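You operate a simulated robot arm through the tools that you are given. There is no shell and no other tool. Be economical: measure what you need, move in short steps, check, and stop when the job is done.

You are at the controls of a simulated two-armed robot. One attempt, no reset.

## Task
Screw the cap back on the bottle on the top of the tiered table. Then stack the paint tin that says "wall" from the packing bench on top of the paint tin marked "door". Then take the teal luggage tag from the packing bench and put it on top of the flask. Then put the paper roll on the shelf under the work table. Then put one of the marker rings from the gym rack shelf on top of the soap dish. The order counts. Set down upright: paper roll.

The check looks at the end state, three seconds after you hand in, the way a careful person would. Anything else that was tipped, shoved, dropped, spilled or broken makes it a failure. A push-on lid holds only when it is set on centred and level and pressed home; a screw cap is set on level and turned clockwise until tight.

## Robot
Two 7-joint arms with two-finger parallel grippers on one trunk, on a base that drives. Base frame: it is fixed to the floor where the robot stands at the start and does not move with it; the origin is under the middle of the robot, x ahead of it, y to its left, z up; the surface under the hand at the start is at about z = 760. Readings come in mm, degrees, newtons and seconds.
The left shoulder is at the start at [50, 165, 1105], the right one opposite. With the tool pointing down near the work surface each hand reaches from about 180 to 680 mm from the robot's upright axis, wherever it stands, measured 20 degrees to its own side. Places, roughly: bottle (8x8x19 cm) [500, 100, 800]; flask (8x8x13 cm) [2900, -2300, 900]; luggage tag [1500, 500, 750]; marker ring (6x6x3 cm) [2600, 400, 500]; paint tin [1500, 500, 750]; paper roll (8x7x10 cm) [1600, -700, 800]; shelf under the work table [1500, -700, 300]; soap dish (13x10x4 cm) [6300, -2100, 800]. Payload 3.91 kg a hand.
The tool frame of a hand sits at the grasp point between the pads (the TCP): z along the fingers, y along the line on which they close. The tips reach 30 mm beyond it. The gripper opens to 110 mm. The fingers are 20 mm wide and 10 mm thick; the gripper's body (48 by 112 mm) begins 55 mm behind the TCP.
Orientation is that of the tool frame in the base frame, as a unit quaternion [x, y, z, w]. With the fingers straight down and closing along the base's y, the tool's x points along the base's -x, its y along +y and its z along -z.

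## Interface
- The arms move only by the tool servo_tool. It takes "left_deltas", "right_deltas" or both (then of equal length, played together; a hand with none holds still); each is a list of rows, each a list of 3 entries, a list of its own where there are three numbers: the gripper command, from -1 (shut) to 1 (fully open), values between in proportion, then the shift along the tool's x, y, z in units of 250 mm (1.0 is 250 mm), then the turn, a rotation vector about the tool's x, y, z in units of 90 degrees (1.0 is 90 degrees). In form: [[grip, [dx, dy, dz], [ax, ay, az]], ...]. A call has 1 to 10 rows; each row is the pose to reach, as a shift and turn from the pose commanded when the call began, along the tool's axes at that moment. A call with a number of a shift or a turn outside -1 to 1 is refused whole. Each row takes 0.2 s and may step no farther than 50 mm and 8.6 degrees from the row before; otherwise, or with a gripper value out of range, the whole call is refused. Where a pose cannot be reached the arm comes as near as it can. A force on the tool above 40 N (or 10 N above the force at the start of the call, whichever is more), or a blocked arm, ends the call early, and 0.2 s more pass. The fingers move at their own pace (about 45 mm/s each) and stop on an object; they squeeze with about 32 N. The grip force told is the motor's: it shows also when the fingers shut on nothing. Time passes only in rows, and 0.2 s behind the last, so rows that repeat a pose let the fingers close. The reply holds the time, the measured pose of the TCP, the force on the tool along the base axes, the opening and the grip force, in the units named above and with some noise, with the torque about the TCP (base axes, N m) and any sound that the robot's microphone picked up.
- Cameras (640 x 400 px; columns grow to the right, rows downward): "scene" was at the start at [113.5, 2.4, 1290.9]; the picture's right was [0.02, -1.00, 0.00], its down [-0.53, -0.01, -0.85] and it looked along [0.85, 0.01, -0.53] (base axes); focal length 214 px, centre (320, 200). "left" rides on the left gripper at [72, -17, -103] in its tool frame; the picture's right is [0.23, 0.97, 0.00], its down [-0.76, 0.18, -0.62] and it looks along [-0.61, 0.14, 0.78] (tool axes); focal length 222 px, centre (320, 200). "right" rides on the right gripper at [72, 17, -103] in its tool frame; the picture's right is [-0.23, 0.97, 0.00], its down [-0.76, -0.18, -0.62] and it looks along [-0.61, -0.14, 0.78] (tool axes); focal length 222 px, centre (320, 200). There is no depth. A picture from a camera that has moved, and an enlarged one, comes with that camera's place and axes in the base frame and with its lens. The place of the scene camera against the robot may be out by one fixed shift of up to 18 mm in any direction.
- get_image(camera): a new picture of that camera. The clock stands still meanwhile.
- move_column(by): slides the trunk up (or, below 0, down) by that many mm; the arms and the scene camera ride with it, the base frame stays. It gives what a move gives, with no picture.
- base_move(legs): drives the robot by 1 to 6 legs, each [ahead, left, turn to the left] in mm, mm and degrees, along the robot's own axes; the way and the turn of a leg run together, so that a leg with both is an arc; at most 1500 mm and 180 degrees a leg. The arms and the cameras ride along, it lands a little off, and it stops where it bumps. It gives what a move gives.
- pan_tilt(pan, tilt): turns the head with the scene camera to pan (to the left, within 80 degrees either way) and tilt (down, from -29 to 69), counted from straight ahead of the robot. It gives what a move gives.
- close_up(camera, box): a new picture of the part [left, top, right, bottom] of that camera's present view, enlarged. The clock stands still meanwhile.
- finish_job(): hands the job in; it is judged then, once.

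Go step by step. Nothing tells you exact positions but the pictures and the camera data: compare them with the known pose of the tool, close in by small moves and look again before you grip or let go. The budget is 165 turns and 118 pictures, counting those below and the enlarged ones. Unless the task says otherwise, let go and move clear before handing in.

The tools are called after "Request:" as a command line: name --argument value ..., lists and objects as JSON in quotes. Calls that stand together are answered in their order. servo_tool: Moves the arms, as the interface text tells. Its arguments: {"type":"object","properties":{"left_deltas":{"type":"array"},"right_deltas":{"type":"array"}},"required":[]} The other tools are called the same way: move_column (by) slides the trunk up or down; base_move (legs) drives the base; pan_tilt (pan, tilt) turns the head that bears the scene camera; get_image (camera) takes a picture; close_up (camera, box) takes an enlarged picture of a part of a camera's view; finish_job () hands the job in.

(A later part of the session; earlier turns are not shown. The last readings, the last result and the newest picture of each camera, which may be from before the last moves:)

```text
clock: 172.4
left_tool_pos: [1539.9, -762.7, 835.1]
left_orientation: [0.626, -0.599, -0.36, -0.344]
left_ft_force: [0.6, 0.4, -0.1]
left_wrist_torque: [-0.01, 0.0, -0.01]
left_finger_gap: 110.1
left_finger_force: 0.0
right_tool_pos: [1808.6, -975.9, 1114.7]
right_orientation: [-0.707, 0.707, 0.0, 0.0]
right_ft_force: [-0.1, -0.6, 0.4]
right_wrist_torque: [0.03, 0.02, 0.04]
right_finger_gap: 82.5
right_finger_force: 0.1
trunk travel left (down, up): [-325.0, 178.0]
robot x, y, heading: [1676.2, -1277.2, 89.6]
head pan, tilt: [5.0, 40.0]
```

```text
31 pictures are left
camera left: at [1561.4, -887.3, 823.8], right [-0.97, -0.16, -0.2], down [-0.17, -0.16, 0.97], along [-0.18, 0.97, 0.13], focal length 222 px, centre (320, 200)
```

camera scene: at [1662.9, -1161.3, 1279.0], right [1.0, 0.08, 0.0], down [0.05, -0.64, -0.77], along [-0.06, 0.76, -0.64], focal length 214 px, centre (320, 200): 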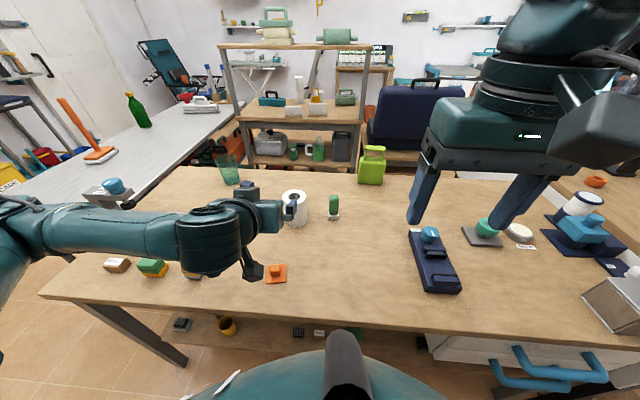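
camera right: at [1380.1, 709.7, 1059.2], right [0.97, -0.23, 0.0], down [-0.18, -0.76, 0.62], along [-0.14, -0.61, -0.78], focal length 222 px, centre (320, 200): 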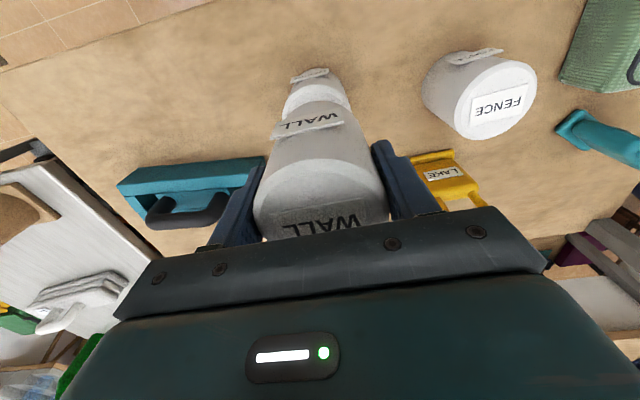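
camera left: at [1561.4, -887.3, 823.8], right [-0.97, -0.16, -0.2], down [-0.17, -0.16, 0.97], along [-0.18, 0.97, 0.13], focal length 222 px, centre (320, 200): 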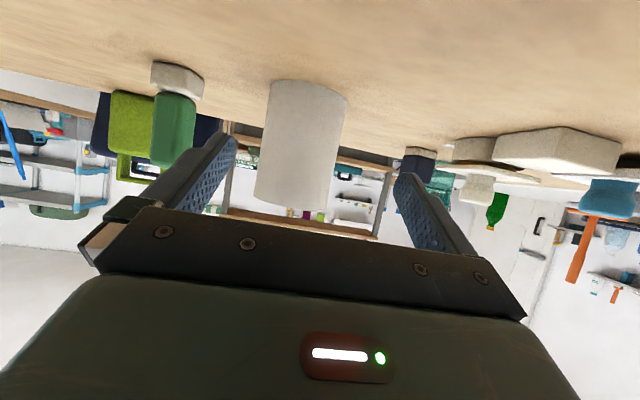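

The roll's axis is at about [1551, -662], with mid height near z = 806. I'm sliding forward around it and gripping.

Request:
servo_tool --left_deltas '[[1, [0.02, -0.059, 0.03], [0, 0, 0]], [1, [-0.02, -0.059, 0.12], [0, 0, 0]], [1, [-0.07, -0.059, 0.24], [0, 0, 0]], [1, [-0.116, -0.059, 0.36], [0, 0, 0]], [1, [-0.116, -0.059, 0.36], [0, 0, 0]]]'

Request:
get_image --camera "left"

```text
clock: 173.6
left_tool_pos: [1548.4, -671.6, 812.4]
left_orientation: [0.625, -0.6, -0.36, -0.346]
left_ft_force: [0.1, 0.1, -0.6]
left_wrist_torque: [0.0, -0.06, -0.05]
left_finger_gap: 109.9
left_finger_force: 0.1
right_tool_pos: [1808.6, -976.5, 1114.0]
right_orientation: [-0.706, 0.708, 0.0, 0.0]
right_ft_force: [0.7, -0.6, -0.5]
right_wrist_torque: [-0.02, -0.01, 0.0]
right_finger_gap: 82.6
right_finger_force: 0.1
trunk travel left (down, up): [-325.0, 178.0]
robot x, y, heading: [1672.3, -1275.9, 89.7]
head pan, tilt: [5.0, 40.0]
```

```text
30 pictures are left
camera left: at [1569.8, -795.8, 801.5], right [-0.97, -0.15, -0.2], down [-0.17, -0.17, 0.97], along [-0.18, 0.97, 0.13], focal length 222 px, centre (320, 200)
```

left: 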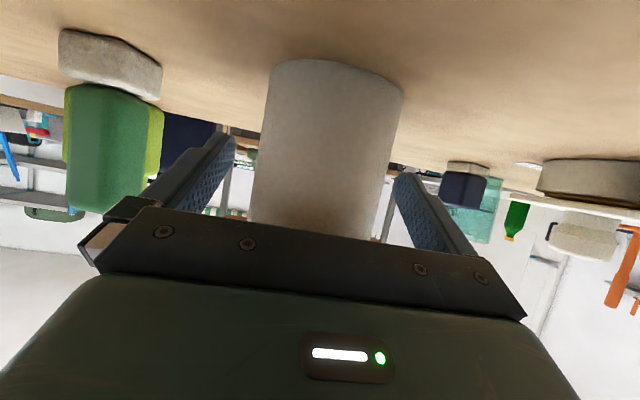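

The roll is between the pads. Closing.

Request:
servo_tool --left_deltas '[[0.5, [0, 0, 0], [0, 0, 0]], [0.2, [0, 0, 0], [0, 0, 0]], [-1, [0, 0, 0], [0, 0, 0]], [-1, [0, 0, 0], [0, 0, 0]], [-1, [0, 0, 0], [0, 0, 0]], [-1, [-0.0, 0, 0], [0, 0, 0]]]'

```text
clock: 175.0
left_tool_pos: [1548.9, -673.0, 813.6]
left_orientation: [0.624, -0.601, -0.359, -0.347]
left_ft_force: [0.4, -0.9, 0.2]
left_wrist_torque: [-0.01, 0.05, 0.03]
left_finger_gap: 69.9
left_finger_force: 31.8
right_tool_pos: [1810.5, -975.6, 1114.2]
right_orientation: [-0.707, 0.707, 0.0, 0.0]
right_ft_force: [0.2, 0.0, 0.0]
right_wrist_torque: [0.0, 0.03, 0.0]
right_finger_gap: 82.4
right_finger_force: 0.0
trunk travel left (down, up): [-325.0, 178.0]
robot x, y, heading: [1676.1, -1276.6, 89.5]
head pan, tilt: [5.0, 40.0]
```

The roll is gripped at 70 mm wide. I'm lifting it and backing the base away from the table, shifting left toward the free shelf spot.

Request:
servo_tool --left_deltas '[[-1, [-0.1, 0, -0.058], [0, 0, 0]], [-1, [-0.24, 0, -0.14], [0, 0, 0]], [-1, [-0.38, 0, -0.22], [0, 0, 0]], [-1, [-0.416, 0, -0.24], [0, 0, 0]]]'

Request:
base_move --legs '[[-430, 0, 0], [0, 140, 0]]'

Request:
move_column --by -320

Request:
pan_tilt --pan 5 --tilt 25

Request:
get_image --camera "scene"

```text
clock: 176.0
left_tool_pos: [1549.3, -672.5, 933.9]
left_orientation: [0.624, -0.6, -0.36, -0.347]
left_ft_force: [-0.3, -0.3, -1.0]
left_wrist_torque: [0.02, -0.01, 0.03]
left_finger_gap: 69.5
left_finger_force: 32.5
right_tool_pos: [1807.8, -976.2, 1113.8]
right_orientation: [-0.706, 0.708, 0.0, 0.0]
right_ft_force: [-0.8, -0.2, -0.5]
right_wrist_torque: [0.0, -0.01, 0.0]
right_finger_gap: 82.4
right_finger_force: 0.1
trunk travel left (down, up): [-325.0, 178.0]
robot x, y, heading: [1674.0, -1277.5, 89.7]
head pan, tilt: [5.0, 40.0]
```

```text
clock: 180.1
left_tool_pos: [1406.5, -1100.0, 933.2]
left_orientation: [0.624, -0.6, -0.359, -0.347]
left_ft_force: [-0.4, 0.6, -0.8]
left_wrist_torque: [0.0, 0.01, 0.0]
left_finger_gap: 69.3
left_finger_force: 32.1
right_tool_pos: [1666.6, -1404.7, 1114.4]
right_orientation: [-0.706, 0.708, 0.0, 0.0]
right_ft_force: [-0.7, 0.3, 0.6]
right_wrist_torque: [-0.02, -0.05, 0.0]
right_finger_gap: 82.4
right_finger_force: 0.0
trunk travel left (down, up): [-325.0, 178.0]
robot x, y, heading: [1532.6, -1704.1, 89.9]
head pan, tilt: [5.0, 40.0]
```

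```text
clock: 183.2
left_tool_pos: [1406.2, -1100.8, 613.6]
left_orientation: [0.624, -0.6, -0.36, -0.347]
left_ft_force: [-0.1, -0.4, -2.4]
left_wrist_torque: [-0.02, 0.02, 0.0]
left_finger_gap: 69.5
left_finger_force: 32.3
right_tool_pos: [1666.1, -1404.3, 794.0]
right_orientation: [-0.706, 0.708, 0.0, -0.001]
right_ft_force: [0.9, 0.3, 0.6]
right_wrist_torque: [0.01, 0.04, 0.0]
right_finger_gap: 82.6
right_finger_force: 0.1
trunk travel left (down, up): [-5.0, 498.0]
robot x, y, heading: [1532.8, -1704.3, 90.0]
head pan, tilt: [5.0, 40.0]
```

```text
clock: 184.0
left_tool_pos: [1407.5, -1099.6, 612.6]
left_orientation: [0.624, -0.601, -0.359, -0.347]
left_ft_force: [0.8, 0.5, 0.3]
left_wrist_torque: [0.01, -0.03, 0.01]
left_finger_gap: 69.3
left_finger_force: 31.2
right_tool_pos: [1667.3, -1403.5, 794.0]
right_orientation: [-0.706, 0.708, 0.0, 0.0]
right_ft_force: [-0.2, -1.1, -0.5]
right_wrist_torque: [0.01, 0.01, 0.02]
right_finger_gap: 82.7
right_finger_force: 0.2
trunk travel left (down, up): [-5.0, 498.0]
robot x, y, heading: [1532.9, -1703.2, 89.4]
head pan, tilt: [5.0, 25.0]
```

```text
29 pictures are left
camera scene: at [1520.2, -1582.3, 982.2], right [1.0, 0.08, 0.0], down [0.03, -0.42, -0.91], along [-0.07, 0.9, -0.42], focal length 214 px, centre (320, 200)
```

scene: 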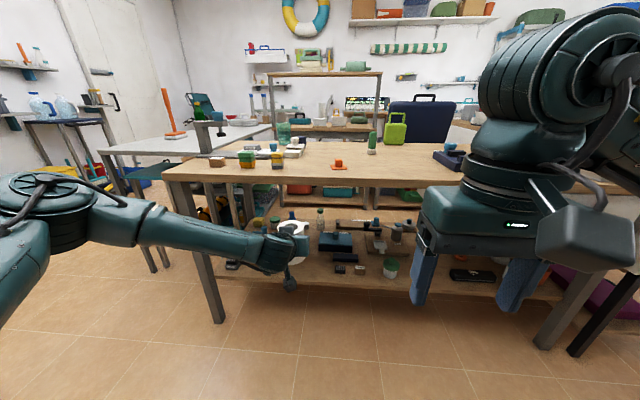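

Now the shelf is visible from the low camera. I'm zooming in on it.

Request:
close_up --camera "scene" --box '[200, 180, 460, 320]'

```text
2.46 times, centred on (330, 250) of scene
camera zoom: at [1520.2, -1582.3, 982.2], right [1.0, 0.08, 0.0], down [0.03, -0.42, -0.91], along [-0.07, 0.9, -0.42], focal length 528 px, centre (295, 77)
```

zoom: 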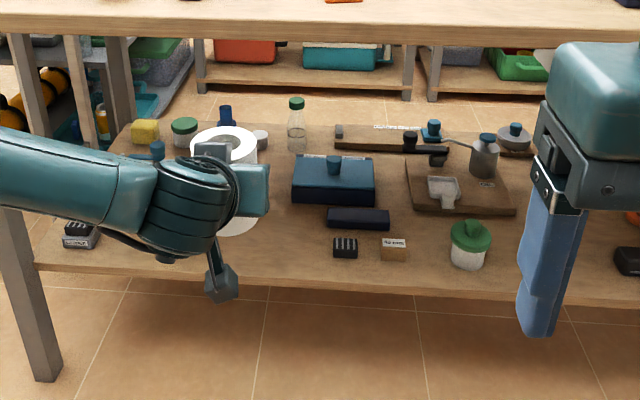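

There's a free patch of shelf around [1400, -850]. I'm lowering the arm in front of the table to just above shelf height.

Request:
servo_tool --left_deltas '[[-1, [0.12, 0, 0.07], [0, 0, 0]], [-1, [0.26, 0, 0.15], [0, 0, 0]], [-1, [0.4, 0, 0.23], [0, 0, 0]], [-1, [0.54, 0, 0.311], [0, 0, 0]], [-1, [0.66, 0, 0.38], [0, 0, 0]], [-1, [0.72, 0, 0.415], [0, 0, 0]], [-1, [0.72, 0, 0.415], [0, 0, 0]]]'

Request:
get_image --camera "left"

Request:
get_image --camera "scene"

```text
clock: 185.6
left_tool_pos: [1423.1, -1092.8, 414.5]
left_orientation: [0.629, -0.599, -0.361, -0.34]
left_ft_force: [-0.2, -0.4, 0.2]
left_wrist_torque: [-0.01, -0.03, 0.0]
left_finger_gap: 69.6
left_finger_force: 32.2
left hand out of reach, approached as far as the arm can: row 5, 6, 7
right_tool_pos: [1667.0, -1402.5, 794.2]
right_orientation: [-0.707, 0.708, 0.0, 0.0]
right_ft_force: [0.0, 0.4, -0.2]
right_wrist_torque: [0.01, 0.01, -0.03]
right_finger_gap: 82.3
right_finger_force: 0.1
trunk travel left (down, up): [-5.0, 498.0]
robot x, y, heading: [1533.8, -1700.4, 89.6]
head pan, tilt: [5.0, 25.0]
```

```text
27 pictures are left
camera left: at [1445.6, -1216.7, 404.8], right [-0.97, -0.16, -0.19], down [-0.17, -0.16, 0.97], along [-0.19, 0.97, 0.12], focal length 222 px, centre (320, 200)
```

left: 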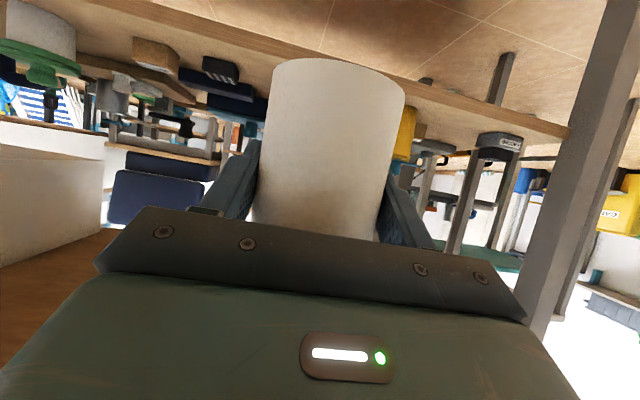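

```text
26 pictures are left
camera scene: at [1520.2, -1582.3, 982.3], right [1.0, 0.08, 0.0], down [0.03, -0.42, -0.91], along [-0.07, 0.9, -0.42], focal length 214 px, centre (320, 200)
```

scene: 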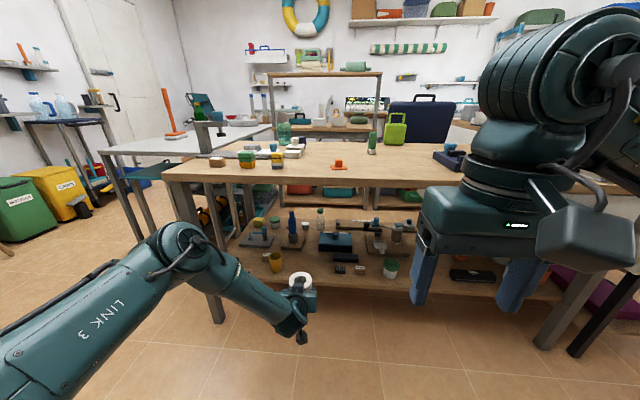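

The arm stalled at z = 414, and the shelf surface is near z = 287. The arm is folded, so reaching farther forward should let it go lower; I'm testing that while still clear of the table.

Request:
servo_tool --left_deltas '[[-1, [-0.06, 0, 0.09], [0, 0, 0]], [-1, [-0.12, 0, 0.19], [0, 0, 0]], [-1, [-0.16, 0, 0.3], [0, 0, 0]], [-1, [-0.09, 0, 0.38], [0, 0, 0]], [-1, [0.0, 0, 0.45], [0, 0, 0]], [-1, [0.04, 0, 0.48], [0, 0, 0]], [-1, [0.04, 0, 0.48], [0, 0, 0]]]'

```text
clock: 187.2
left_tool_pos: [1418.2, -999.0, 352.4]
left_orientation: [0.624, -0.601, -0.359, -0.347]
left_ft_force: [-0.4, 0.2, -2.0]
left_wrist_torque: [0.01, -0.01, -0.03]
left_finger_gap: 69.2
left_finger_force: 31.6
left hand out of reach, approached as far as the arm can: row 6, 7
right_tool_pos: [1666.3, -1404.6, 795.0]
right_orientation: [-0.706, 0.708, 0.0, 0.0]
right_ft_force: [-1.0, -0.4, 0.1]
right_wrist_torque: [0.0, 0.0, -0.01]
right_finger_gap: 82.3
right_finger_force: 0.0
trunk travel left (down, up): [-5.0, 498.0]
robot x, y, heading: [1534.3, -1707.5, 89.7]
head pan, tilt: [5.0, 25.0]
```

That works: z = 352 at a farther reach. I'm lifting to clear the shelf edge, then driving 130 mm forward.

Request:
servo_tool --left_deltas '[[-1, [-0.06, 0, -0.035], [0, 0, 0]], [-1, [-0.121, 0, -0.07], [0, 0, 0]], [-1, [-0.121, 0, -0.07], [0, 0, 0]]]'

Request:
base_move --legs '[[125, 0, 0]]'

Request:
close_up --camera "scene" --box '[200, 180, 420, 340]'

Request:
get_image --camera "left"

```text
clock: 188.0
left_tool_pos: [1418.0, -998.7, 387.8]
left_orientation: [0.624, -0.6, -0.359, -0.347]
left_ft_force: [-0.3, 0.4, -1.4]
left_wrist_torque: [-0.02, -0.04, 0.02]
left_finger_gap: 69.3
left_finger_force: 32.2
right_tool_pos: [1665.7, -1404.5, 793.8]
right_orientation: [-0.707, 0.708, 0.0, 0.0]
right_ft_force: [0.6, -0.4, -0.5]
right_wrist_torque: [0.0, 0.01, -0.02]
right_finger_gap: 82.9
right_finger_force: 0.0
trunk travel left (down, up): [-5.0, 498.0]
robot x, y, heading: [1531.5, -1703.4, 89.6]
head pan, tilt: [5.0, 25.0]
```

```text
clock: 189.3
left_tool_pos: [1419.7, -873.6, 387.5]
left_orientation: [0.624, -0.601, -0.36, -0.348]
left_ft_force: [0.2, -0.5, -1.6]
left_wrist_torque: [-0.01, -0.01, -0.01]
left_finger_gap: 69.2
left_finger_force: 32.1
right_tool_pos: [1667.4, -1279.8, 792.6]
right_orientation: [-0.706, 0.709, -0.001, 0.001]
right_ft_force: [-0.8, -0.6, -0.5]
right_wrist_torque: [-0.01, -0.03, 0.01]
right_finger_gap: 82.6
right_finger_force: 0.1
trunk travel left (down, up): [-5.0, 498.0]
robot x, y, heading: [1535.2, -1582.9, 89.7]
head pan, tilt: [5.0, 25.0]
```

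```text
2.50 times, centred on (310, 260) of scene
camera zoom: at [1521.0, -1457.7, 982.3], right [1.0, 0.08, 0.0], down [0.03, -0.42, -0.91], along [-0.07, 0.9, -0.42], focal length 536 px, centre (345, 50)
```

zoom: 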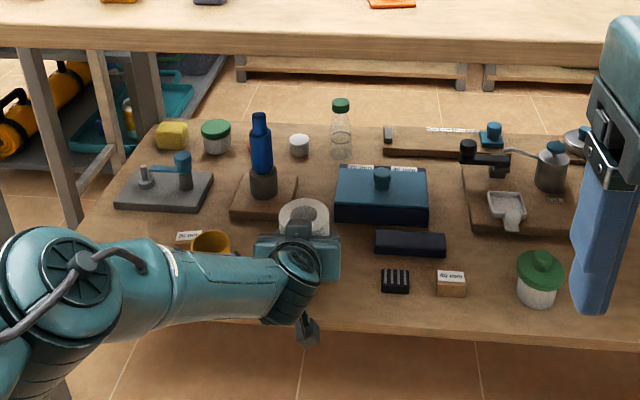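

```text
24 pictures are left
camera left: at [1440.8, -998.6, 375.8], right [-0.97, -0.15, -0.2], down [-0.17, -0.17, 0.97], along [-0.18, 0.97, 0.13], focal length 222 px, centre (320, 200)
```

left: 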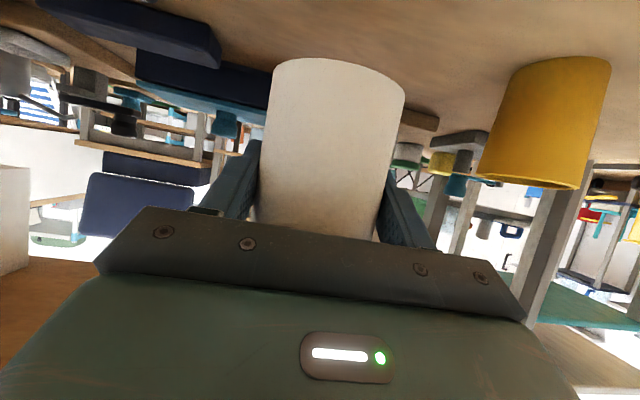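

The roll is over the clear patch. I'm lowering slowly toward contact.

Request:
servo_tool --left_deltas '[[-1, [0.035, 0, 0.05], [0, 0, 0]], [-1, [0.07, 0, 0.1], [0, 0, 0]], [-1, [0.095, 0, 0.124], [0, 0, 0]], [-1, [0.104, 0, 0.129], [0, 0, 0]], [-1, [0.113, 0, 0.134], [0, 0, 0]], [-1, [0.122, 0, 0.139], [0, 0, 0]]]'

```text
clock: 190.7
left_tool_pos: [1423.1, -867.3, 357.9]
left_orientation: [0.624, -0.601, -0.36, -0.348]
left_ft_force: [-0.7, 0.1, -0.8]
left_wrist_torque: [0.0, 0.0, 0.01]
left_finger_gap: 69.0
left_finger_force: 33.0
left hand out of reach, approached as far as the arm can: row 3, 4, 5, 6
right_tool_pos: [1666.9, -1279.6, 794.1]
right_orientation: [-0.706, 0.708, -0.001, 0.0]
right_ft_force: [0.9, 0.1, 0.1]
right_wrist_torque: [0.0, -0.01, -0.02]
right_finger_gap: 82.4
right_finger_force: 0.1
trunk travel left (down, up): [-5.0, 498.0]
robot x, y, heading: [1531.2, -1576.3, 89.7]
head pan, tilt: [5.0, 25.0]
```

Request:
move_column --by -5

Request:
servo_tool --left_deltas '[[-1, [-0.02, 0, 0.05], [0, 0, 0]], [-1, [-0.043, 0, 0.114], [0, 0, 0]], [-1, [-0.043, 0, 0.114], [0, 0, 0]]]'

```text
clock: 191.2
left_tool_pos: [1424.1, -865.5, 351.7]
left_orientation: [0.623, -0.601, -0.359, -0.349]
left_ft_force: [0.2, 0.2, -0.6]
left_wrist_torque: [-0.01, 0.01, -0.05]
left_finger_gap: 69.0
left_finger_force: 31.4
right_tool_pos: [1667.1, -1279.5, 789.2]
right_orientation: [-0.705, 0.709, 0.0, 0.0]
right_ft_force: [-0.3, 1.0, -0.7]
right_wrist_torque: [0.0, 0.01, 0.01]
right_finger_gap: 82.5
right_finger_force: 0.1
trunk travel left (down, up): [0.0, 503.0]
robot x, y, heading: [1532.2, -1576.5, 89.5]
head pan, tilt: [5.0, 25.0]
```

```text
clock: 192.0
left_tool_pos: [1423.6, -866.9, 352.3]
left_orientation: [0.624, -0.6, -0.359, -0.347]
left_ft_force: [0.1, 0.2, -0.5]
left_wrist_torque: [-0.02, -0.01, 0.02]
left_finger_gap: 68.8
left_finger_force: 32.2
left hand out of reach, approached as far as the arm can: row 1, 2, 3
right_tool_pos: [1666.6, -1279.3, 790.1]
right_orientation: [-0.706, 0.708, -0.001, 0.0]
right_ft_force: [-1.0, 0.2, 0.8]
right_wrist_torque: [0.02, -0.04, -0.02]
right_finger_gap: 82.7
right_finger_force: 0.0
trunk travel left (down, up): [0.0, 503.0]
robot x, y, heading: [1533.6, -1580.3, 89.6]
head pan, tilt: [5.0, 25.0]
```

Request:
servo_tool --left_deltas '[[-1, [0.03, 0, -0.07], [0, 0, 0]], [-1, [0.06, 0, -0.14], [0, 0, 0]], [-1, [0.086, 0, -0.213], [0, 0, 0]], [-1, [0.086, 0, -0.213], [0, 0, 0]]]'

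```text
clock: 193.0
left_tool_pos: [1430.1, -922.0, 362.2]
left_orientation: [0.626, -0.6, -0.36, -0.344]
left_ft_force: [-0.5, -0.4, -0.6]
left_wrist_torque: [0.01, 0.01, -0.01]
left_finger_gap: 68.9
left_finger_force: 31.9
left hand out of reach, approached as far as the arm can: row 3, 4
right_tool_pos: [1666.8, -1279.7, 788.7]
right_orientation: [-0.706, 0.708, 0.0, 0.001]
right_ft_force: [0.3, 0.4, -0.2]
right_wrist_torque: [-0.03, -0.01, 0.0]
right_finger_gap: 82.3
right_finger_force: 0.1
trunk travel left (down, up): [0.0, 503.0]
robot x, y, heading: [1536.1, -1581.3, 89.6]
head pan, tilt: [5.0, 25.0]
```

The wrist is limiting the height, not the reach. I'm yawing the hand 20° to the right, which keeps the roll upright, and trying to go lower again.

Request:
servo_tool --left_deltas '[[-1, [-0.035, 0, -0.02], [0.064, 0, 0.037]], [-1, [-0.08, 0, 0.05], [0.128, 0, 0.074]], [-1, [-0.135, 0, 0.153], [0.193, 0, 0.111]], [-1, [-0.09, 0, 0.178], [0.193, 0, 0.111]], [-1, [-0.06, 0, 0.195], [0.193, 0, 0.111]], [-1, [-0.045, 0, 0.203], [0.193, 0, 0.111]], [-1, [-0.045, 0, 0.203], [0.193, 0, 0.111]]]'

```text
clock: 194.6
left_tool_pos: [1480.7, -882.1, 367.4]
left_orientation: [-0.542, 0.705, 0.25, 0.384]
left_ft_force: [-1.2, 0.9, -0.5]
left_wrist_torque: [-0.02, -0.02, -0.07]
left_finger_gap: 68.4
left_finger_force: 32.1
left hand out of reach, approached as far as the arm can: row 1, 2, 3, 4, 5, 6, 7
right_tool_pos: [1667.1, -1278.2, 788.5]
right_orientation: [-0.706, 0.709, 0.001, -0.001]
right_ft_force: [-0.2, -0.2, 0.9]
right_wrist_torque: [0.01, 0.0, 0.0]
right_finger_gap: 82.5
right_finger_force: 0.0
trunk travel left (down, up): [0.0, 503.0]
robot x, y, heading: [1534.2, -1576.7, 89.4]
head pan, tilt: [5.0, 25.0]
```

That direction was worse. I'm going back up, re-levelling and yawing to the left instead.

Request:
servo_tool --left_deltas '[[-1, [-0.02, 0.05, -0.03], [-0.06, -0.02, -0.044]], [-1, [-0.035, 0.1, -0.06], [-0.12, -0.035, -0.088]], [-1, [-0.05, 0.16, -0.09], [-0.18, -0.05, -0.132]], [-1, [-0.065, 0.21, -0.12], [-0.245, -0.07, -0.176]], [-1, [-0.078, 0.262, -0.146], [-0.307, -0.086, -0.22]], [-1, [-0.078, 0.262, -0.146], [-0.307, -0.086, -0.22]]]'

```text
clock: 196.0
left_tool_pos: [1411.6, -880.0, 400.5]
left_orientation: [0.712, -0.495, -0.377, -0.327]
left_ft_force: [-0.2, -0.6, -2.6]
left_wrist_torque: [0.02, 0.02, 0.0]
left_finger_gap: 68.6
left_finger_force: 31.6
left hand out of reach, approached as far as the arm can: row 1
right_tool_pos: [1666.6, -1279.9, 788.6]
right_orientation: [-0.706, 0.709, 0.0, 0.0]
right_ft_force: [0.4, 0.2, 0.5]
right_wrist_torque: [0.01, 0.01, -0.01]
right_finger_gap: 82.3
right_finger_force: 0.1
trunk travel left (down, up): [0.0, 503.0]
robot x, y, heading: [1531.4, -1577.7, 89.7]
head pan, tilt: [5.0, 25.0]
```

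The pose is now yawed 14° left with a 6° bank to remove. I'm levelling the bank and lowering.

Request:
servo_tool --left_deltas '[[-1, [0.02, 0.001, 0.02], [0, 0, 0.068]], [-1, [0.08, 0.003, 0.07], [0, 0, 0.068]], [-1, [0.12, 0.005, 0.105], [0, 0, 0.068]], [-1, [0.154, 0.006, 0.134], [0, 0, 0.068]], [-1, [0.163, 0.007, 0.139], [0, 0, 0.068]], [-1, [0.172, 0.008, 0.144], [0, 0, 0.068]], [-1, [0.181, 0.008, 0.149], [0, 0, 0.068]]]'

```text
clock: 197.6
left_tool_pos: [1408.3, -875.7, 352.6]
left_orientation: [0.684, -0.532, -0.393, -0.306]
left_ft_force: [-0.1, -0.5, -1.3]
left_wrist_torque: [-0.02, -0.03, 0.02]
left_finger_gap: 68.2
left_finger_force: 32.2
left hand out of reach, approached as far as the arm can: row 4, 5, 6, 7
right_tool_pos: [1667.2, -1279.5, 788.9]
right_orientation: [-0.706, 0.709, 0.0, 0.0]
right_ft_force: [0.0, 0.5, 1.1]
right_wrist_torque: [0.02, -0.01, 0.0]
right_finger_gap: 82.4
right_finger_force: 0.0
trunk travel left (down, up): [0.0, 503.0]
robot x, y, heading: [1533.8, -1580.2, 89.8]
head pan, tilt: [5.0, 25.0]
```

Still limited at z = 352, which should leave the roll only about 10 mm above the shelf. I'll look at the real gap.

Request:
close_up --camera "left" --box '[220, 20, 440, 160]'

Request:
close_up --camera "scene" --box '[240, 220, 380, 330]'

```text
2.86 times, centred on (330, 90) of left
camera zoom: at [1454.3, -993.1, 341.1], right [-0.92, -0.35, -0.2], down [-0.13, -0.2, 0.97], along [-0.38, 0.92, 0.13], focal length 635 px, centre (291, 514)
```

zoom: 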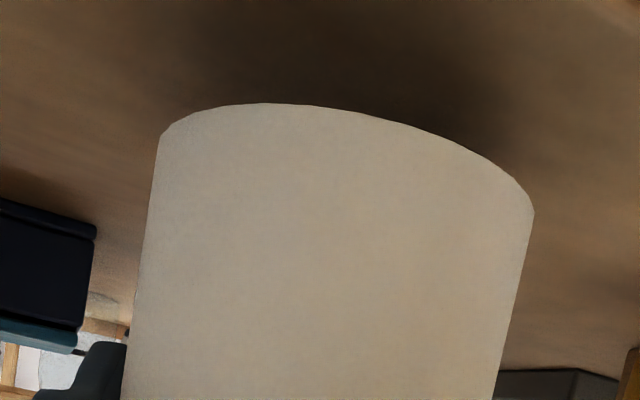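

```text
3.64 times, centred on (310, 275) of scene
camera zoom: at [1521.0, -1457.6, 977.3], right [1.0, 0.08, 0.0], down [0.03, -0.42, -0.91], along [-0.07, 0.9, -0.42], focal length 780 px, centre (356, -73)
```

zoom: 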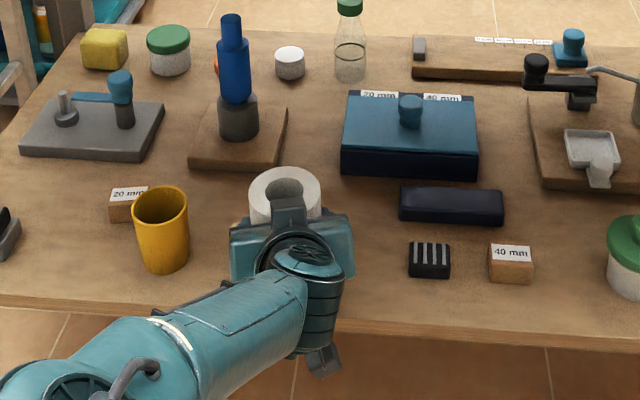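

The roll hangs level about 10 mm above the shelf. Easing the grip open will let it settle straight down between the pads, so I'm opening gently.

Request:
servo_tool --left_deltas '[[0.29, [0, 0, 0], [0, 0, 0]], [0.32, [0, 0, 0], [0, 0, 0]], [0.35, [0, 0, 0], [0, 0, 0]], [0.45, [0, 0, 0], [0, 0, 0]], [0.7, [0, 0, 0], [0, 0, 0]], [1, [0, 0, 0], [0, 0, 0]], [1, [0, 0, 0], [0, 0, 0]]]'

Request:
get_image --camera "left"

```text
clock: 199.2
left_tool_pos: [1407.7, -876.0, 352.8]
left_orientation: [0.684, -0.532, -0.394, -0.306]
left_ft_force: [-0.2, 0.3, 0.5]
left_wrist_torque: [0.0, 0.03, 0.01]
left_finger_gap: 109.7
left_finger_force: 0.1
right_tool_pos: [1666.8, -1279.4, 789.0]
right_orientation: [-0.706, 0.708, 0.0, 0.0]
right_ft_force: [0.0, -0.5, 0.0]
right_wrist_torque: [0.0, -0.03, 0.02]
right_finger_gap: 82.5
right_finger_force: 0.2
trunk travel left (down, up): [0.0, 503.0]
robot x, y, heading: [1535.1, -1581.2, 89.6]
head pan, tilt: [5.0, 25.0]
```

```text
21 pictures are left
camera left: at [1454.2, -993.1, 341.1], right [-0.92, -0.35, -0.2], down [-0.13, -0.2, 0.97], along [-0.38, 0.92, 0.13], focal length 222 px, centre (320, 200)
```

left: 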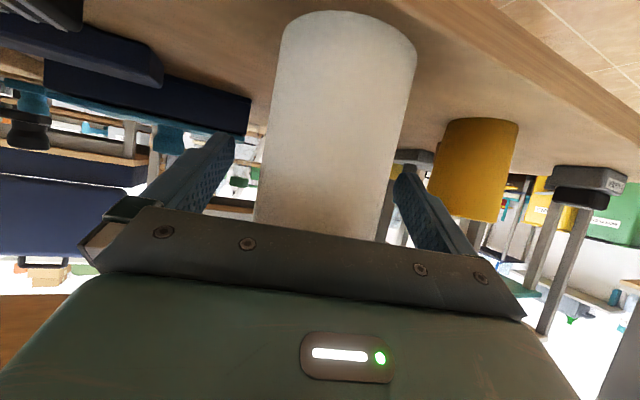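

The roll settled upright on the shelf, centred between the open fingers. I'm backing straight out along the finger direction.

Request:
base_move --legs '[[-194, -49, 0]]'

Request:
close_up --camera "scene" --box '[200, 180, 420, 330]'

```text
clock: 200.8
left_tool_pos: [1455.7, -1071.4, 353.4]
left_orientation: [0.683, -0.532, -0.394, -0.308]
left_ft_force: [0.6, -1.0, 0.6]
left_wrist_torque: [0.0, 0.01, 0.0]
left_finger_gap: 110.1
left_finger_force: 0.0
right_tool_pos: [1716.5, -1474.3, 789.1]
right_orientation: [-0.706, 0.708, 0.0, 0.0]
right_ft_force: [-1.0, 0.1, 0.3]
right_wrist_torque: [0.01, 0.0, 0.0]
right_finger_gap: 82.1
right_finger_force: 0.0
trunk travel left (down, up): [0.0, 503.0]
robot x, y, heading: [1585.1, -1776.7, 89.9]
head pan, tilt: [5.0, 25.0]
```

```text
2.67 times, centred on (310, 255) of scene
camera zoom: at [1569.1, -1652.6, 977.3], right [1.0, 0.08, 0.0], down [0.03, -0.42, -0.91], along [-0.07, 0.9, -0.42], focal length 572 px, centre (347, 53)
```

zoom: 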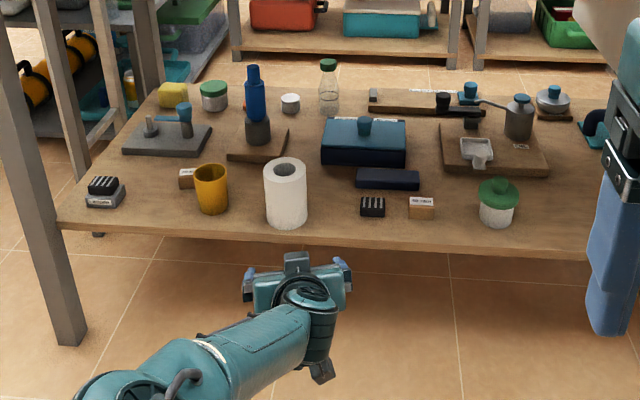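

The paper roll stands upright on the shelf. I'm raising the trunk and tucking the left arm for the drive to the gym rack.

Request:
move_column --by 325

Request:
servo_tool --left_deltas '[[0.5, [-0.045, 0.03, -0.16], [0, 0.06, 0]], [0.5, [-0.09, 0.06, -0.32], [0, 0.13, 0]], [0.5, [-0.135, 0.09, -0.48], [0, 0.2, 0]], [0.5, [-0.18, 0.12, -0.64], [0, 0.27, 0]], [0.5, [-0.225, 0.15, -0.8], [0, 0.34, 0]], [0.5, [-0.275, 0.175, -0.964], [0, 0.42, 0]], [0.5, [-0.275, 0.175, -0.964], [0, 0.5, 0]], [0.5, [-0.275, 0.175, -0.964], [0, 0.58, 0]], [0.5, [-0.275, 0.175, -0.964], [0, 0.667, 0]]]'

```text
clock: 204.0
left_tool_pos: [1454.7, -1070.4, 676.7]
left_orientation: [0.684, -0.532, -0.395, -0.307]
left_ft_force: [-0.2, -0.4, 0.0]
left_wrist_torque: [-0.01, 0.0, 0.0]
left_finger_gap: 110.1
left_finger_force: 0.0
right_tool_pos: [1715.6, -1472.4, 1113.4]
right_orientation: [-0.706, 0.708, 0.0, 0.0]
right_ft_force: [-0.1, -0.5, 0.2]
right_wrist_torque: [0.02, 0.01, 0.02]
right_finger_gap: 82.4
right_finger_force: 0.0
trunk travel left (down, up): [-325.0, 178.0]
robot x, y, heading: [1584.1, -1778.0, 89.7]
head pan, tilt: [5.0, 25.0]
```

```text
clock: 206.0
left_tool_pos: [1456.1, -1250.4, 857.5]
left_orientation: [0.789, -0.615, 0.002, 0.001]
left_ft_force: [-0.4, -0.7, -1.3]
left_wrist_torque: [-0.02, 0.0, 0.0]
left_finger_gap: 82.4
left_finger_force: 0.0
right_tool_pos: [1715.6, -1474.9, 1114.2]
right_orientation: [-0.706, 0.708, 0.001, 0.0]
right_ft_force: [-0.5, 0.7, 0.0]
right_wrist_torque: [0.0, 0.01, -0.03]
right_finger_gap: 82.7
right_finger_force: 0.0
trunk travel left (down, up): [-325.0, 178.0]
robot x, y, heading: [1582.7, -1776.5, 89.6]
head pan, tilt: [5.0, 25.0]
```

Request:
servo_tool --left_deltas '[[0.5, [0.1, 0, -0.14], [0, 0, 0.04]], [0.5, [0.22, 0, -0.28], [0, 0, 0.08]], [0.5, [0.34, 0, -0.42], [0, 0, 0.12]], [0.5, [0.46, 0, -0.56], [0, 0, 0.157]], [0.5, [0.58, 0, -0.7], [0, 0, 0.157]], [0.5, [0.7, 0, -0.8], [0, 0, 0.157]], [0.5, [0.7, 0, -0.8], [0, 0, 0.157]]]'

Request:
base_move --legs '[[270, 0, 0], [0, 0, -90], [950, 0, 0], [950, 0, 0], [0, 0, 90], [1500, 0, 0]]'

Request:
pan_tilt --pan 65 --tilt 30

Request:
get_image --camera "scene"

```text
clock: 207.6
left_tool_pos: [1497.5, -1420.1, 1057.9]
left_orientation: [0.707, -0.707, 0.001, 0.0]
left_ft_force: [-0.1, -0.3, -0.2]
left_wrist_torque: [-0.01, 0.02, 0.0]
left_finger_gap: 82.5
left_finger_force: 0.1
right_tool_pos: [1715.0, -1474.1, 1113.4]
right_orientation: [-0.706, 0.708, -0.001, 0.0]
right_ft_force: [0.3, -0.4, -0.1]
right_wrist_torque: [-0.02, 0.0, 0.01]
right_finger_gap: 82.4
right_finger_force: 0.1
trunk travel left (down, up): [-325.0, 178.0]
robot x, y, heading: [1582.8, -1776.1, 89.5]
head pan, tilt: [5.0, 25.0]
```

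```text
clock: 233.2
left_tool_pos: [3364.2, 337.6, 1057.4]
left_orientation: [0.717, -0.697, 0.0, 0.0]
left_ft_force: [-0.4, 0.9, 0.6]
left_wrist_torque: [-0.03, -0.04, 0.01]
left_finger_gap: 82.3
left_finger_force: 0.1
right_tool_pos: [3583.7, 289.7, 1113.5]
right_orientation: [0.716, -0.698, 0.0, 0.0]
right_ft_force: [0.5, 0.4, 0.2]
right_wrist_torque: [0.0, -0.01, 0.03]
right_finger_gap: 82.5
right_finger_force: 0.1
trunk travel left (down, up): [-325.0, 178.0]
robot x, y, heading: [3458.3, -19.4, 91.3]
head pan, tilt: [5.0, 25.0]
```

```text
clock: 234.6
left_tool_pos: [3365.6, 337.5, 1059.0]
left_orientation: [0.717, -0.698, 0.0, 0.0]
left_ft_force: [0.0, -0.1, 0.3]
left_wrist_torque: [-0.05, 0.01, 0.01]
left_finger_gap: 82.6
left_finger_force: 0.1
right_tool_pos: [3582.9, 289.6, 1115.1]
right_orientation: [0.716, -0.698, -0.001, 0.001]
right_ft_force: [-0.3, 0.1, -0.7]
right_wrist_torque: [0.0, -0.01, -0.01]
right_finger_gap: 82.7
right_finger_force: 0.0
trunk travel left (down, up): [-325.0, 178.0]
robot x, y, heading: [3455.6, -12.7, 91.5]
head pan, tilt: [65.0, 30.0]
```

```text
19 pictures are left
camera scene: at [3369.5, 51.4, 1294.4], right [0.4, 0.92, 0.0], down [0.46, -0.2, -0.87], along [-0.79, 0.35, -0.5], focal length 214 px, centre (320, 200)
```

scene: 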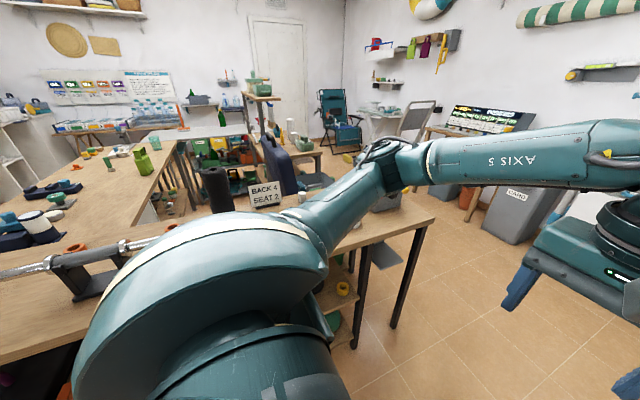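

A yellow ring lies on the lower shelf at about [2853, 391, 500]. I'm moving alongside it and turning to face the rack.

Request:
base_move --legs '[[245, 0, 0], [0, 0, 88.5]]'

Request:
move_column --by -250

Request:
pan_tilt --pan -5 --tilt 25

Request:
get_image --camera "scene"

```text
clock: 240.2
left_tool_pos: [3098.8, 140.4, 1057.3]
left_orientation: [1.0, 0.008, 0.001, 0.0]
left_ft_force: [-0.7, -0.1, 0.2]
left_wrist_torque: [0.0, -0.01, 0.04]
left_finger_gap: 82.2
left_finger_force: 0.1
right_tool_pos: [3149.7, 357.6, 1113.3]
right_orientation: [1.0, 0.007, -0.001, 0.001]
right_ft_force: [0.6, -0.3, 0.3]
right_wrist_torque: [0.01, -0.01, -0.01]
right_finger_gap: 82.9
right_finger_force: 0.1
trunk travel left (down, up): [-325.0, 178.0]
robot x, y, heading: [3451.1, 227.2, -179.3]
head pan, tilt: [65.0, 30.0]
```

```text
clock: 242.7
left_tool_pos: [3099.9, 139.0, 807.5]
left_orientation: [1.0, 0.009, 0.001, 0.0]
left_ft_force: [-0.5, 0.3, 1.1]
left_wrist_torque: [0.0, -0.01, 0.02]
left_finger_gap: 82.2
left_finger_force: 0.1
right_tool_pos: [3149.0, 356.2, 864.2]
right_orientation: [1.0, 0.007, 0.0, 0.001]
right_ft_force: [0.6, -0.4, -0.3]
right_wrist_torque: [0.03, 0.0, 0.0]
right_finger_gap: 82.5
right_finger_force: 0.0
trunk travel left (down, up): [-75.0, 428.0]
robot x, y, heading: [3456.6, 228.2, -179.4]
head pan, tilt: [65.0, 30.0]
```

```text
clock: 244.1
left_tool_pos: [3099.8, 138.4, 808.3]
left_orientation: [1.0, 0.009, 0.001, 0.0]
left_ft_force: [0.4, -1.5, 0.5]
left_wrist_torque: [0.02, 0.0, -0.02]
left_finger_gap: 82.6
left_finger_force: 0.1
right_tool_pos: [3150.2, 357.0, 864.2]
right_orientation: [1.0, 0.007, 0.0, 0.0]
right_ft_force: [0.4, 0.9, -0.1]
right_wrist_torque: [0.0, -0.02, 0.01]
right_finger_gap: 82.3
right_finger_force: 0.1
trunk travel left (down, up): [-75.0, 428.0]
robot x, y, heading: [3452.4, 228.8, -179.3]
head pan, tilt: [-5.0, 25.0]
```

```text
18 pictures are left
camera scene: at [3326.2, 236.4, 1052.3], right [0.08, 1.0, 0.0], down [0.42, -0.03, -0.91], along [-0.9, 0.07, -0.42], focal length 214 px, centre (320, 200)
```

scene: 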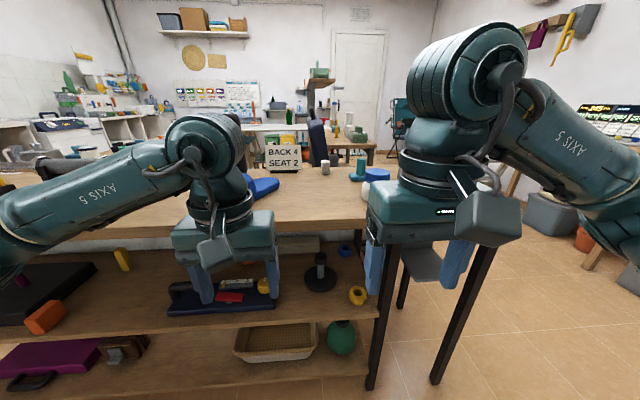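

The yellow ring lies near the shelf's front at about [2868, 382, 496], just under the table edge. I'm lowering the trunk and pitching the right hand forward to a pose in front of it.

Request:
move_column --by -70

Request:
servo_tool --right_deltas '[[0.8, [-0.04, -0.01, 0.08], [0, -0.083, 0]], [0.8, [-0.1, -0.02, 0.2], [0, -0.167, 0]], [0.8, [-0.18, -0.035, 0.34], [0, -0.25, 0]], [0.8, [-0.27, -0.05, 0.46], [0, -0.333, 0]], [0.8, [-0.37, -0.06, 0.58], [0, -0.417, 0]], [0.8, [-0.48, -0.07, 0.68], [0, -0.5, 0]], [0.8, [-0.58, -0.08, 0.78], [0, -0.583, 0]], [0.8, [-0.66, -0.092, 0.87], [0, -0.667, 0]], [0.8, [-0.68, -0.092, 0.9], [0, -0.667, 0]]]'

Request:
get_image --camera "right"

```text
clock: 245.2
left_tool_pos: [3098.7, 138.7, 737.5]
left_orientation: [1.0, 0.008, 0.001, 0.0]
left_ft_force: [-0.1, -0.1, 0.3]
left_wrist_torque: [-0.02, -0.02, -0.01]
left_finger_gap: 82.7
left_finger_force: 0.0
right_tool_pos: [3149.9, 357.1, 794.0]
right_orientation: [1.0, 0.007, -0.001, 0.001]
right_ft_force: [0.1, -0.2, -0.4]
right_wrist_torque: [0.02, -0.01, 0.01]
right_finger_gap: 82.6
right_finger_force: 0.0
trunk travel left (down, up): [-5.0, 498.0]
robot x, y, heading: [3451.8, 228.4, -179.2]
head pan, tilt: [-5.0, 25.0]
```

```text
clock: 247.2
left_tool_pos: [3099.9, 139.9, 738.3]
left_orientation: [1.0, 0.01, 0.001, 0.0]
left_ft_force: [0.6, 0.4, 0.4]
left_wrist_torque: [-0.07, 0.01, 0.03]
left_finger_gap: 82.5
left_finger_force: 0.0
right_tool_pos: [2980.0, 371.8, 572.7]
right_orientation: [0.866, 0.003, -0.499, 0.007]
right_ft_force: [1.4, 4.3, -2.8]
right_wrist_torque: [-0.14, 0.18, 0.29]
right_finger_gap: 99.0
right_finger_force: 0.0
right hand out of reach, approached as far as the arm can: row 8
trunk travel left (down, up): [-5.0, 498.0]
robot x, y, heading: [3452.7, 228.4, -179.5]
head pan, tilt: [-5.0, 25.0]
```

```text
17 pictures are left
camera right: at [3106.2, 357.5, 561.4], right [-0.1, -0.97, 0.21], down [0.16, 0.19, 0.97], along [-0.98, 0.13, 0.13], focal length 222 px, centre (320, 200)
```

right: 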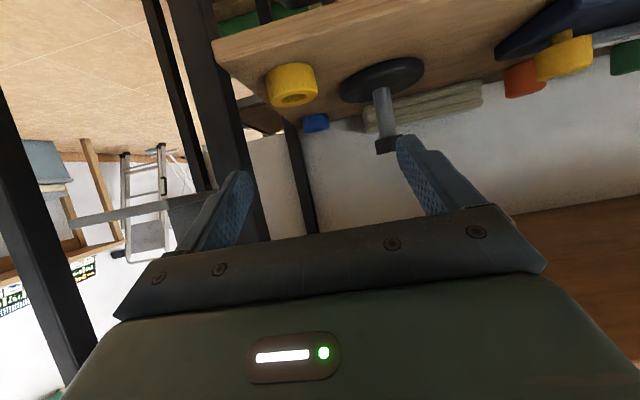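

The ring is at about [2835, 398, 460] by both cameras, with a rack leg near y = 495. I'm narrowing the opening and closing in for another look.

Request:
servo_tool --right_deltas '[[0.55, [0.03, -0.03, 0.1], [0, 0, 0]], [0.55, [0.06, -0.06, 0.21], [0, 0, 0]], [0.55, [0.09, -0.09, 0.32], [0, 0, 0]], [0.55, [0.119, -0.11, 0.414], [0, 0, 0]], [0.55, [0.119, -0.11, 0.414], [0, 0, 0]]]'

Request:
get_image --camera "right"

```text
clock: 248.4
left_tool_pos: [3099.9, 139.3, 738.8]
left_orientation: [1.0, 0.009, 0.001, 0.0]
left_ft_force: [0.1, 0.3, 0.2]
left_wrist_torque: [0.02, 0.0, 0.02]
left_finger_gap: 82.7
left_finger_force: 0.1
right_tool_pos: [2891.5, 370.1, 517.8]
right_orientation: [0.871, 0.001, -0.491, -0.005]
right_ft_force: [-0.3, 0.3, 1.2]
right_wrist_torque: [0.03, 0.01, 0.05]
right_finger_gap: 85.2
right_finger_force: 0.0
right hand out of reach, approached as far as the arm can: row 1, 2, 3, 4, 5
trunk travel left (down, up): [-5.0, 498.0]
robot x, y, heading: [3450.1, 227.3, -179.3]
head pan, tilt: [-5.0, 25.0]
```

```text
16 pictures are left
camera right: at [3017.6, 353.9, 508.3], right [-0.12, -0.98, 0.18], down [0.14, 0.17, 0.98], along [-0.98, 0.14, 0.12], focal length 222 px, centre (320, 200)
```

right: 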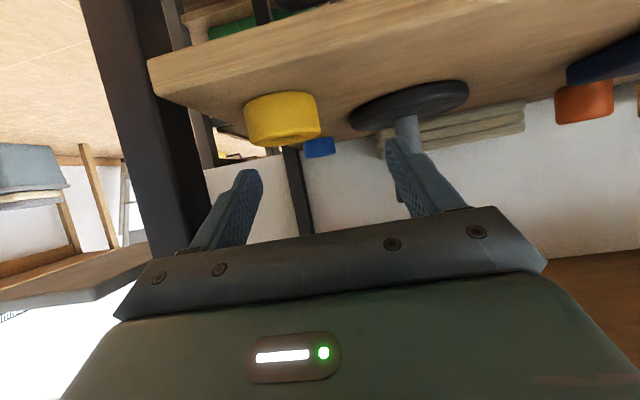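

The arm wants the ring closer to the robot's midline. I'm backing up slightly, shifting the base right and re-aligning the hand before moving in.

Request:
base_move --legs '[[-60, 0, 0], [0, -55, 0]]'

Request:
servo_tool --right_deltas '[[0.55, [0, 0.06, 0], [0, 0, 0]], [0.55, [0, 0.112, 0], [0, 0, 0]], [0.55, [-0.015, 0.112, 0.1], [0, 0, 0]], [0.55, [-0.02, 0.112, 0.19], [0, 0, 0]], [0.55, [0.02, 0.112, 0.24], [0, 0, 0]], [0.55, [0.02, 0.112, 0.24], [0, 0, 0]]]'

Request:
get_image --camera "right"

```text
clock: 250.2
left_tool_pos: [3158.6, 193.1, 738.0]
left_orientation: [1.0, 0.008, 0.001, 0.0]
left_ft_force: [-0.1, 0.2, 0.2]
left_wrist_torque: [-0.02, 0.03, -0.02]
left_finger_gap: 82.2
left_finger_force: 0.1
right_tool_pos: [2951.1, 425.7, 517.8]
right_orientation: [0.871, 0.0, -0.491, -0.006]
right_ft_force: [0.0, 0.6, 0.3]
right_wrist_torque: [-0.02, 0.03, -0.03]
right_finger_gap: 85.4
right_finger_force: 0.2
trunk travel left (down, up): [-5.0, 498.0]
robot x, y, heading: [3512.1, 282.5, -179.6]
head pan, tilt: [-5.0, 25.0]
```

```text
clock: 251.4
left_tool_pos: [3158.6, 193.7, 737.6]
left_orientation: [1.0, 0.008, 0.001, 0.0]
left_ft_force: [0.8, -0.4, -0.2]
left_wrist_torque: [-0.02, 0.03, -0.02]
left_finger_gap: 82.5
left_finger_force: 0.1
right_tool_pos: [2906.3, 396.7, 483.9]
right_orientation: [0.872, 0.0, -0.489, -0.005]
right_ft_force: [8.6, -0.5, 3.5]
right_wrist_torque: [0.19, 0.11, -0.48]
right_finger_gap: 85.1
right_finger_force: 0.1
trunk travel left (down, up): [-5.0, 498.0]
robot x, y, heading: [3514.0, 283.2, -179.5]
head pan, tilt: [-5.0, 25.0]
stopped in row 6 (right hand): the force on the tool passed its limit at 47 N (the readings are from after the stop); the commanded pose is now the measured one
```

```text
15 pictures are left
camera right: at [3032.8, 379.8, 475.2], right [-0.12, -0.97, 0.19], down [0.14, 0.17, 0.98], along [-0.98, 0.14, 0.11], focal length 222 px, centre (320, 200)
```

right: 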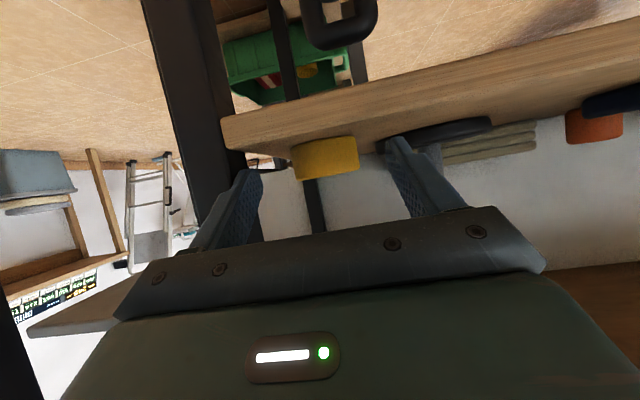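

The +y finger touched the rack leg, which starts at about y = 447. I'm backing off, narrowing the opening and yawing the hand 17° so the fingers pass beside the leg.

Request:
servo_tool --right_deltas '[[0.4, [0.072, 0, -0.12], [0, 0, 0]], [0.4, [0.062, 0.052, -0.103], [0.054, 0, 0.033]], [0.4, [0.041, 0.104, -0.068], [0.108, 0, 0.066]], [0.4, [0.036, 0.104, -0.029], [0.162, 0, 0.098]], [0.4, [0.036, 0.104, -0.029], [0.162, 0, 0.098]]]'

Request:
get_image --camera "right"

Request:
close_up --camera "scene" --box '[240, 190, 440, 350]'

```text
clock: 252.6
left_tool_pos: [3158.9, 194.0, 737.5]
left_orientation: [1.0, 0.009, 0.001, 0.0]
left_ft_force: [-0.2, -0.3, -0.3]
left_wrist_torque: [-0.01, 0.04, 0.0]
left_finger_gap: 82.4
left_finger_force: 0.1
right_tool_pos: [2916.7, 371.1, 479.7]
right_orientation: [0.861, -0.13, -0.486, -0.08]
right_ft_force: [0.3, 0.4, -0.1]
right_wrist_torque: [-0.02, 0.01, 0.01]
right_finger_gap: 77.1
right_finger_force: 0.0
trunk travel left (down, up): [-5.0, 498.0]
robot x, y, heading: [3511.1, 285.8, -179.5]
head pan, tilt: [-5.0, 25.0]
```

```text
14 pictures are left
camera right: at [3032.3, 317.8, 470.3], right [-0.4, -0.9, 0.19], down [0.18, 0.12, 0.98], along [-0.9, 0.43, 0.12], focal length 222 px, centre (320, 200)
```

right: 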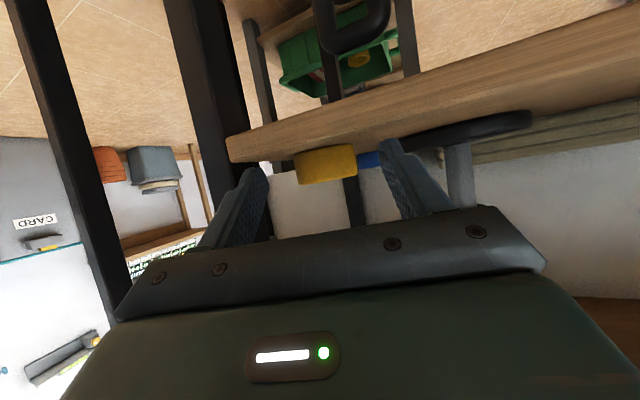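

```text
2.50 times, centred on (340, 270) of scene
camera zoom: at [3386.3, 291.5, 982.3], right [0.08, 1.0, 0.0], down [0.42, -0.03, -0.91], along [-0.9, 0.07, -0.42], focal length 536 px, centre (270, 25)
```

zoom: 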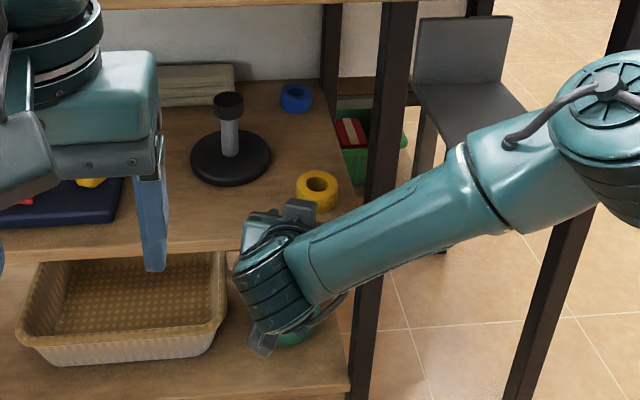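

The ring at [2834, 396, 463] is centred between the fingers. I'm moving in along the finger direction and closing.

Request:
servo_tool --right_deltas '[[0.4, [-0.048, 0.001, 0.085], [0, 0, 0]], [0.4, [-0.096, 0.001, 0.17], [0, 0, 0]], [0.4, [-0.144, 0.002, 0.254], [0, 0, 0]], [0.4, [-0.144, 0.002, 0.254], [0, 0, 0]], [0.0, [-0.144, 0.002, 0.254], [0, 0, 0]], [-1, [-0.144, 0.002, 0.254], [0, 0, 0]], [-1, [-0.144, 0.002, 0.254], [0, 0, 0]], [-1, [-0.144, 0.002, 0.254], [0, 0, 0]]]'

Request:
get_image --camera "right"

```text
clock: 254.4
left_tool_pos: [3159.2, 194.0, 738.8]
left_orientation: [1.0, 0.008, 0.001, -0.001]
left_ft_force: [0.1, 0.4, 0.8]
left_wrist_torque: [0.02, 0.01, 0.01]
left_finger_gap: 82.5
left_finger_force: 0.0
right_tool_pos: [2845.4, 392.6, 477.7]
right_orientation: [0.861, -0.129, -0.485, -0.078]
right_ft_force: [0.4, 0.6, -0.7]
right_wrist_torque: [0.0, 0.02, -0.03]
right_finger_gap: 53.5
right_finger_force: 31.9
trunk travel left (down, up): [-5.0, 498.0]
robot x, y, heading: [3515.0, 287.2, -179.5]
head pan, tilt: [-5.0, 25.0]
```

```text
12 pictures are left
camera right: at [2961.8, 339.2, 468.3], right [-0.4, -0.9, 0.19], down [0.18, 0.12, 0.98], along [-0.9, 0.43, 0.12], focal length 222 px, centre (320, 200)
```

right: 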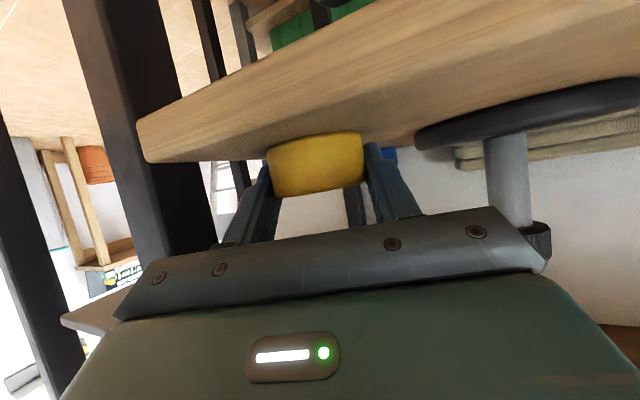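

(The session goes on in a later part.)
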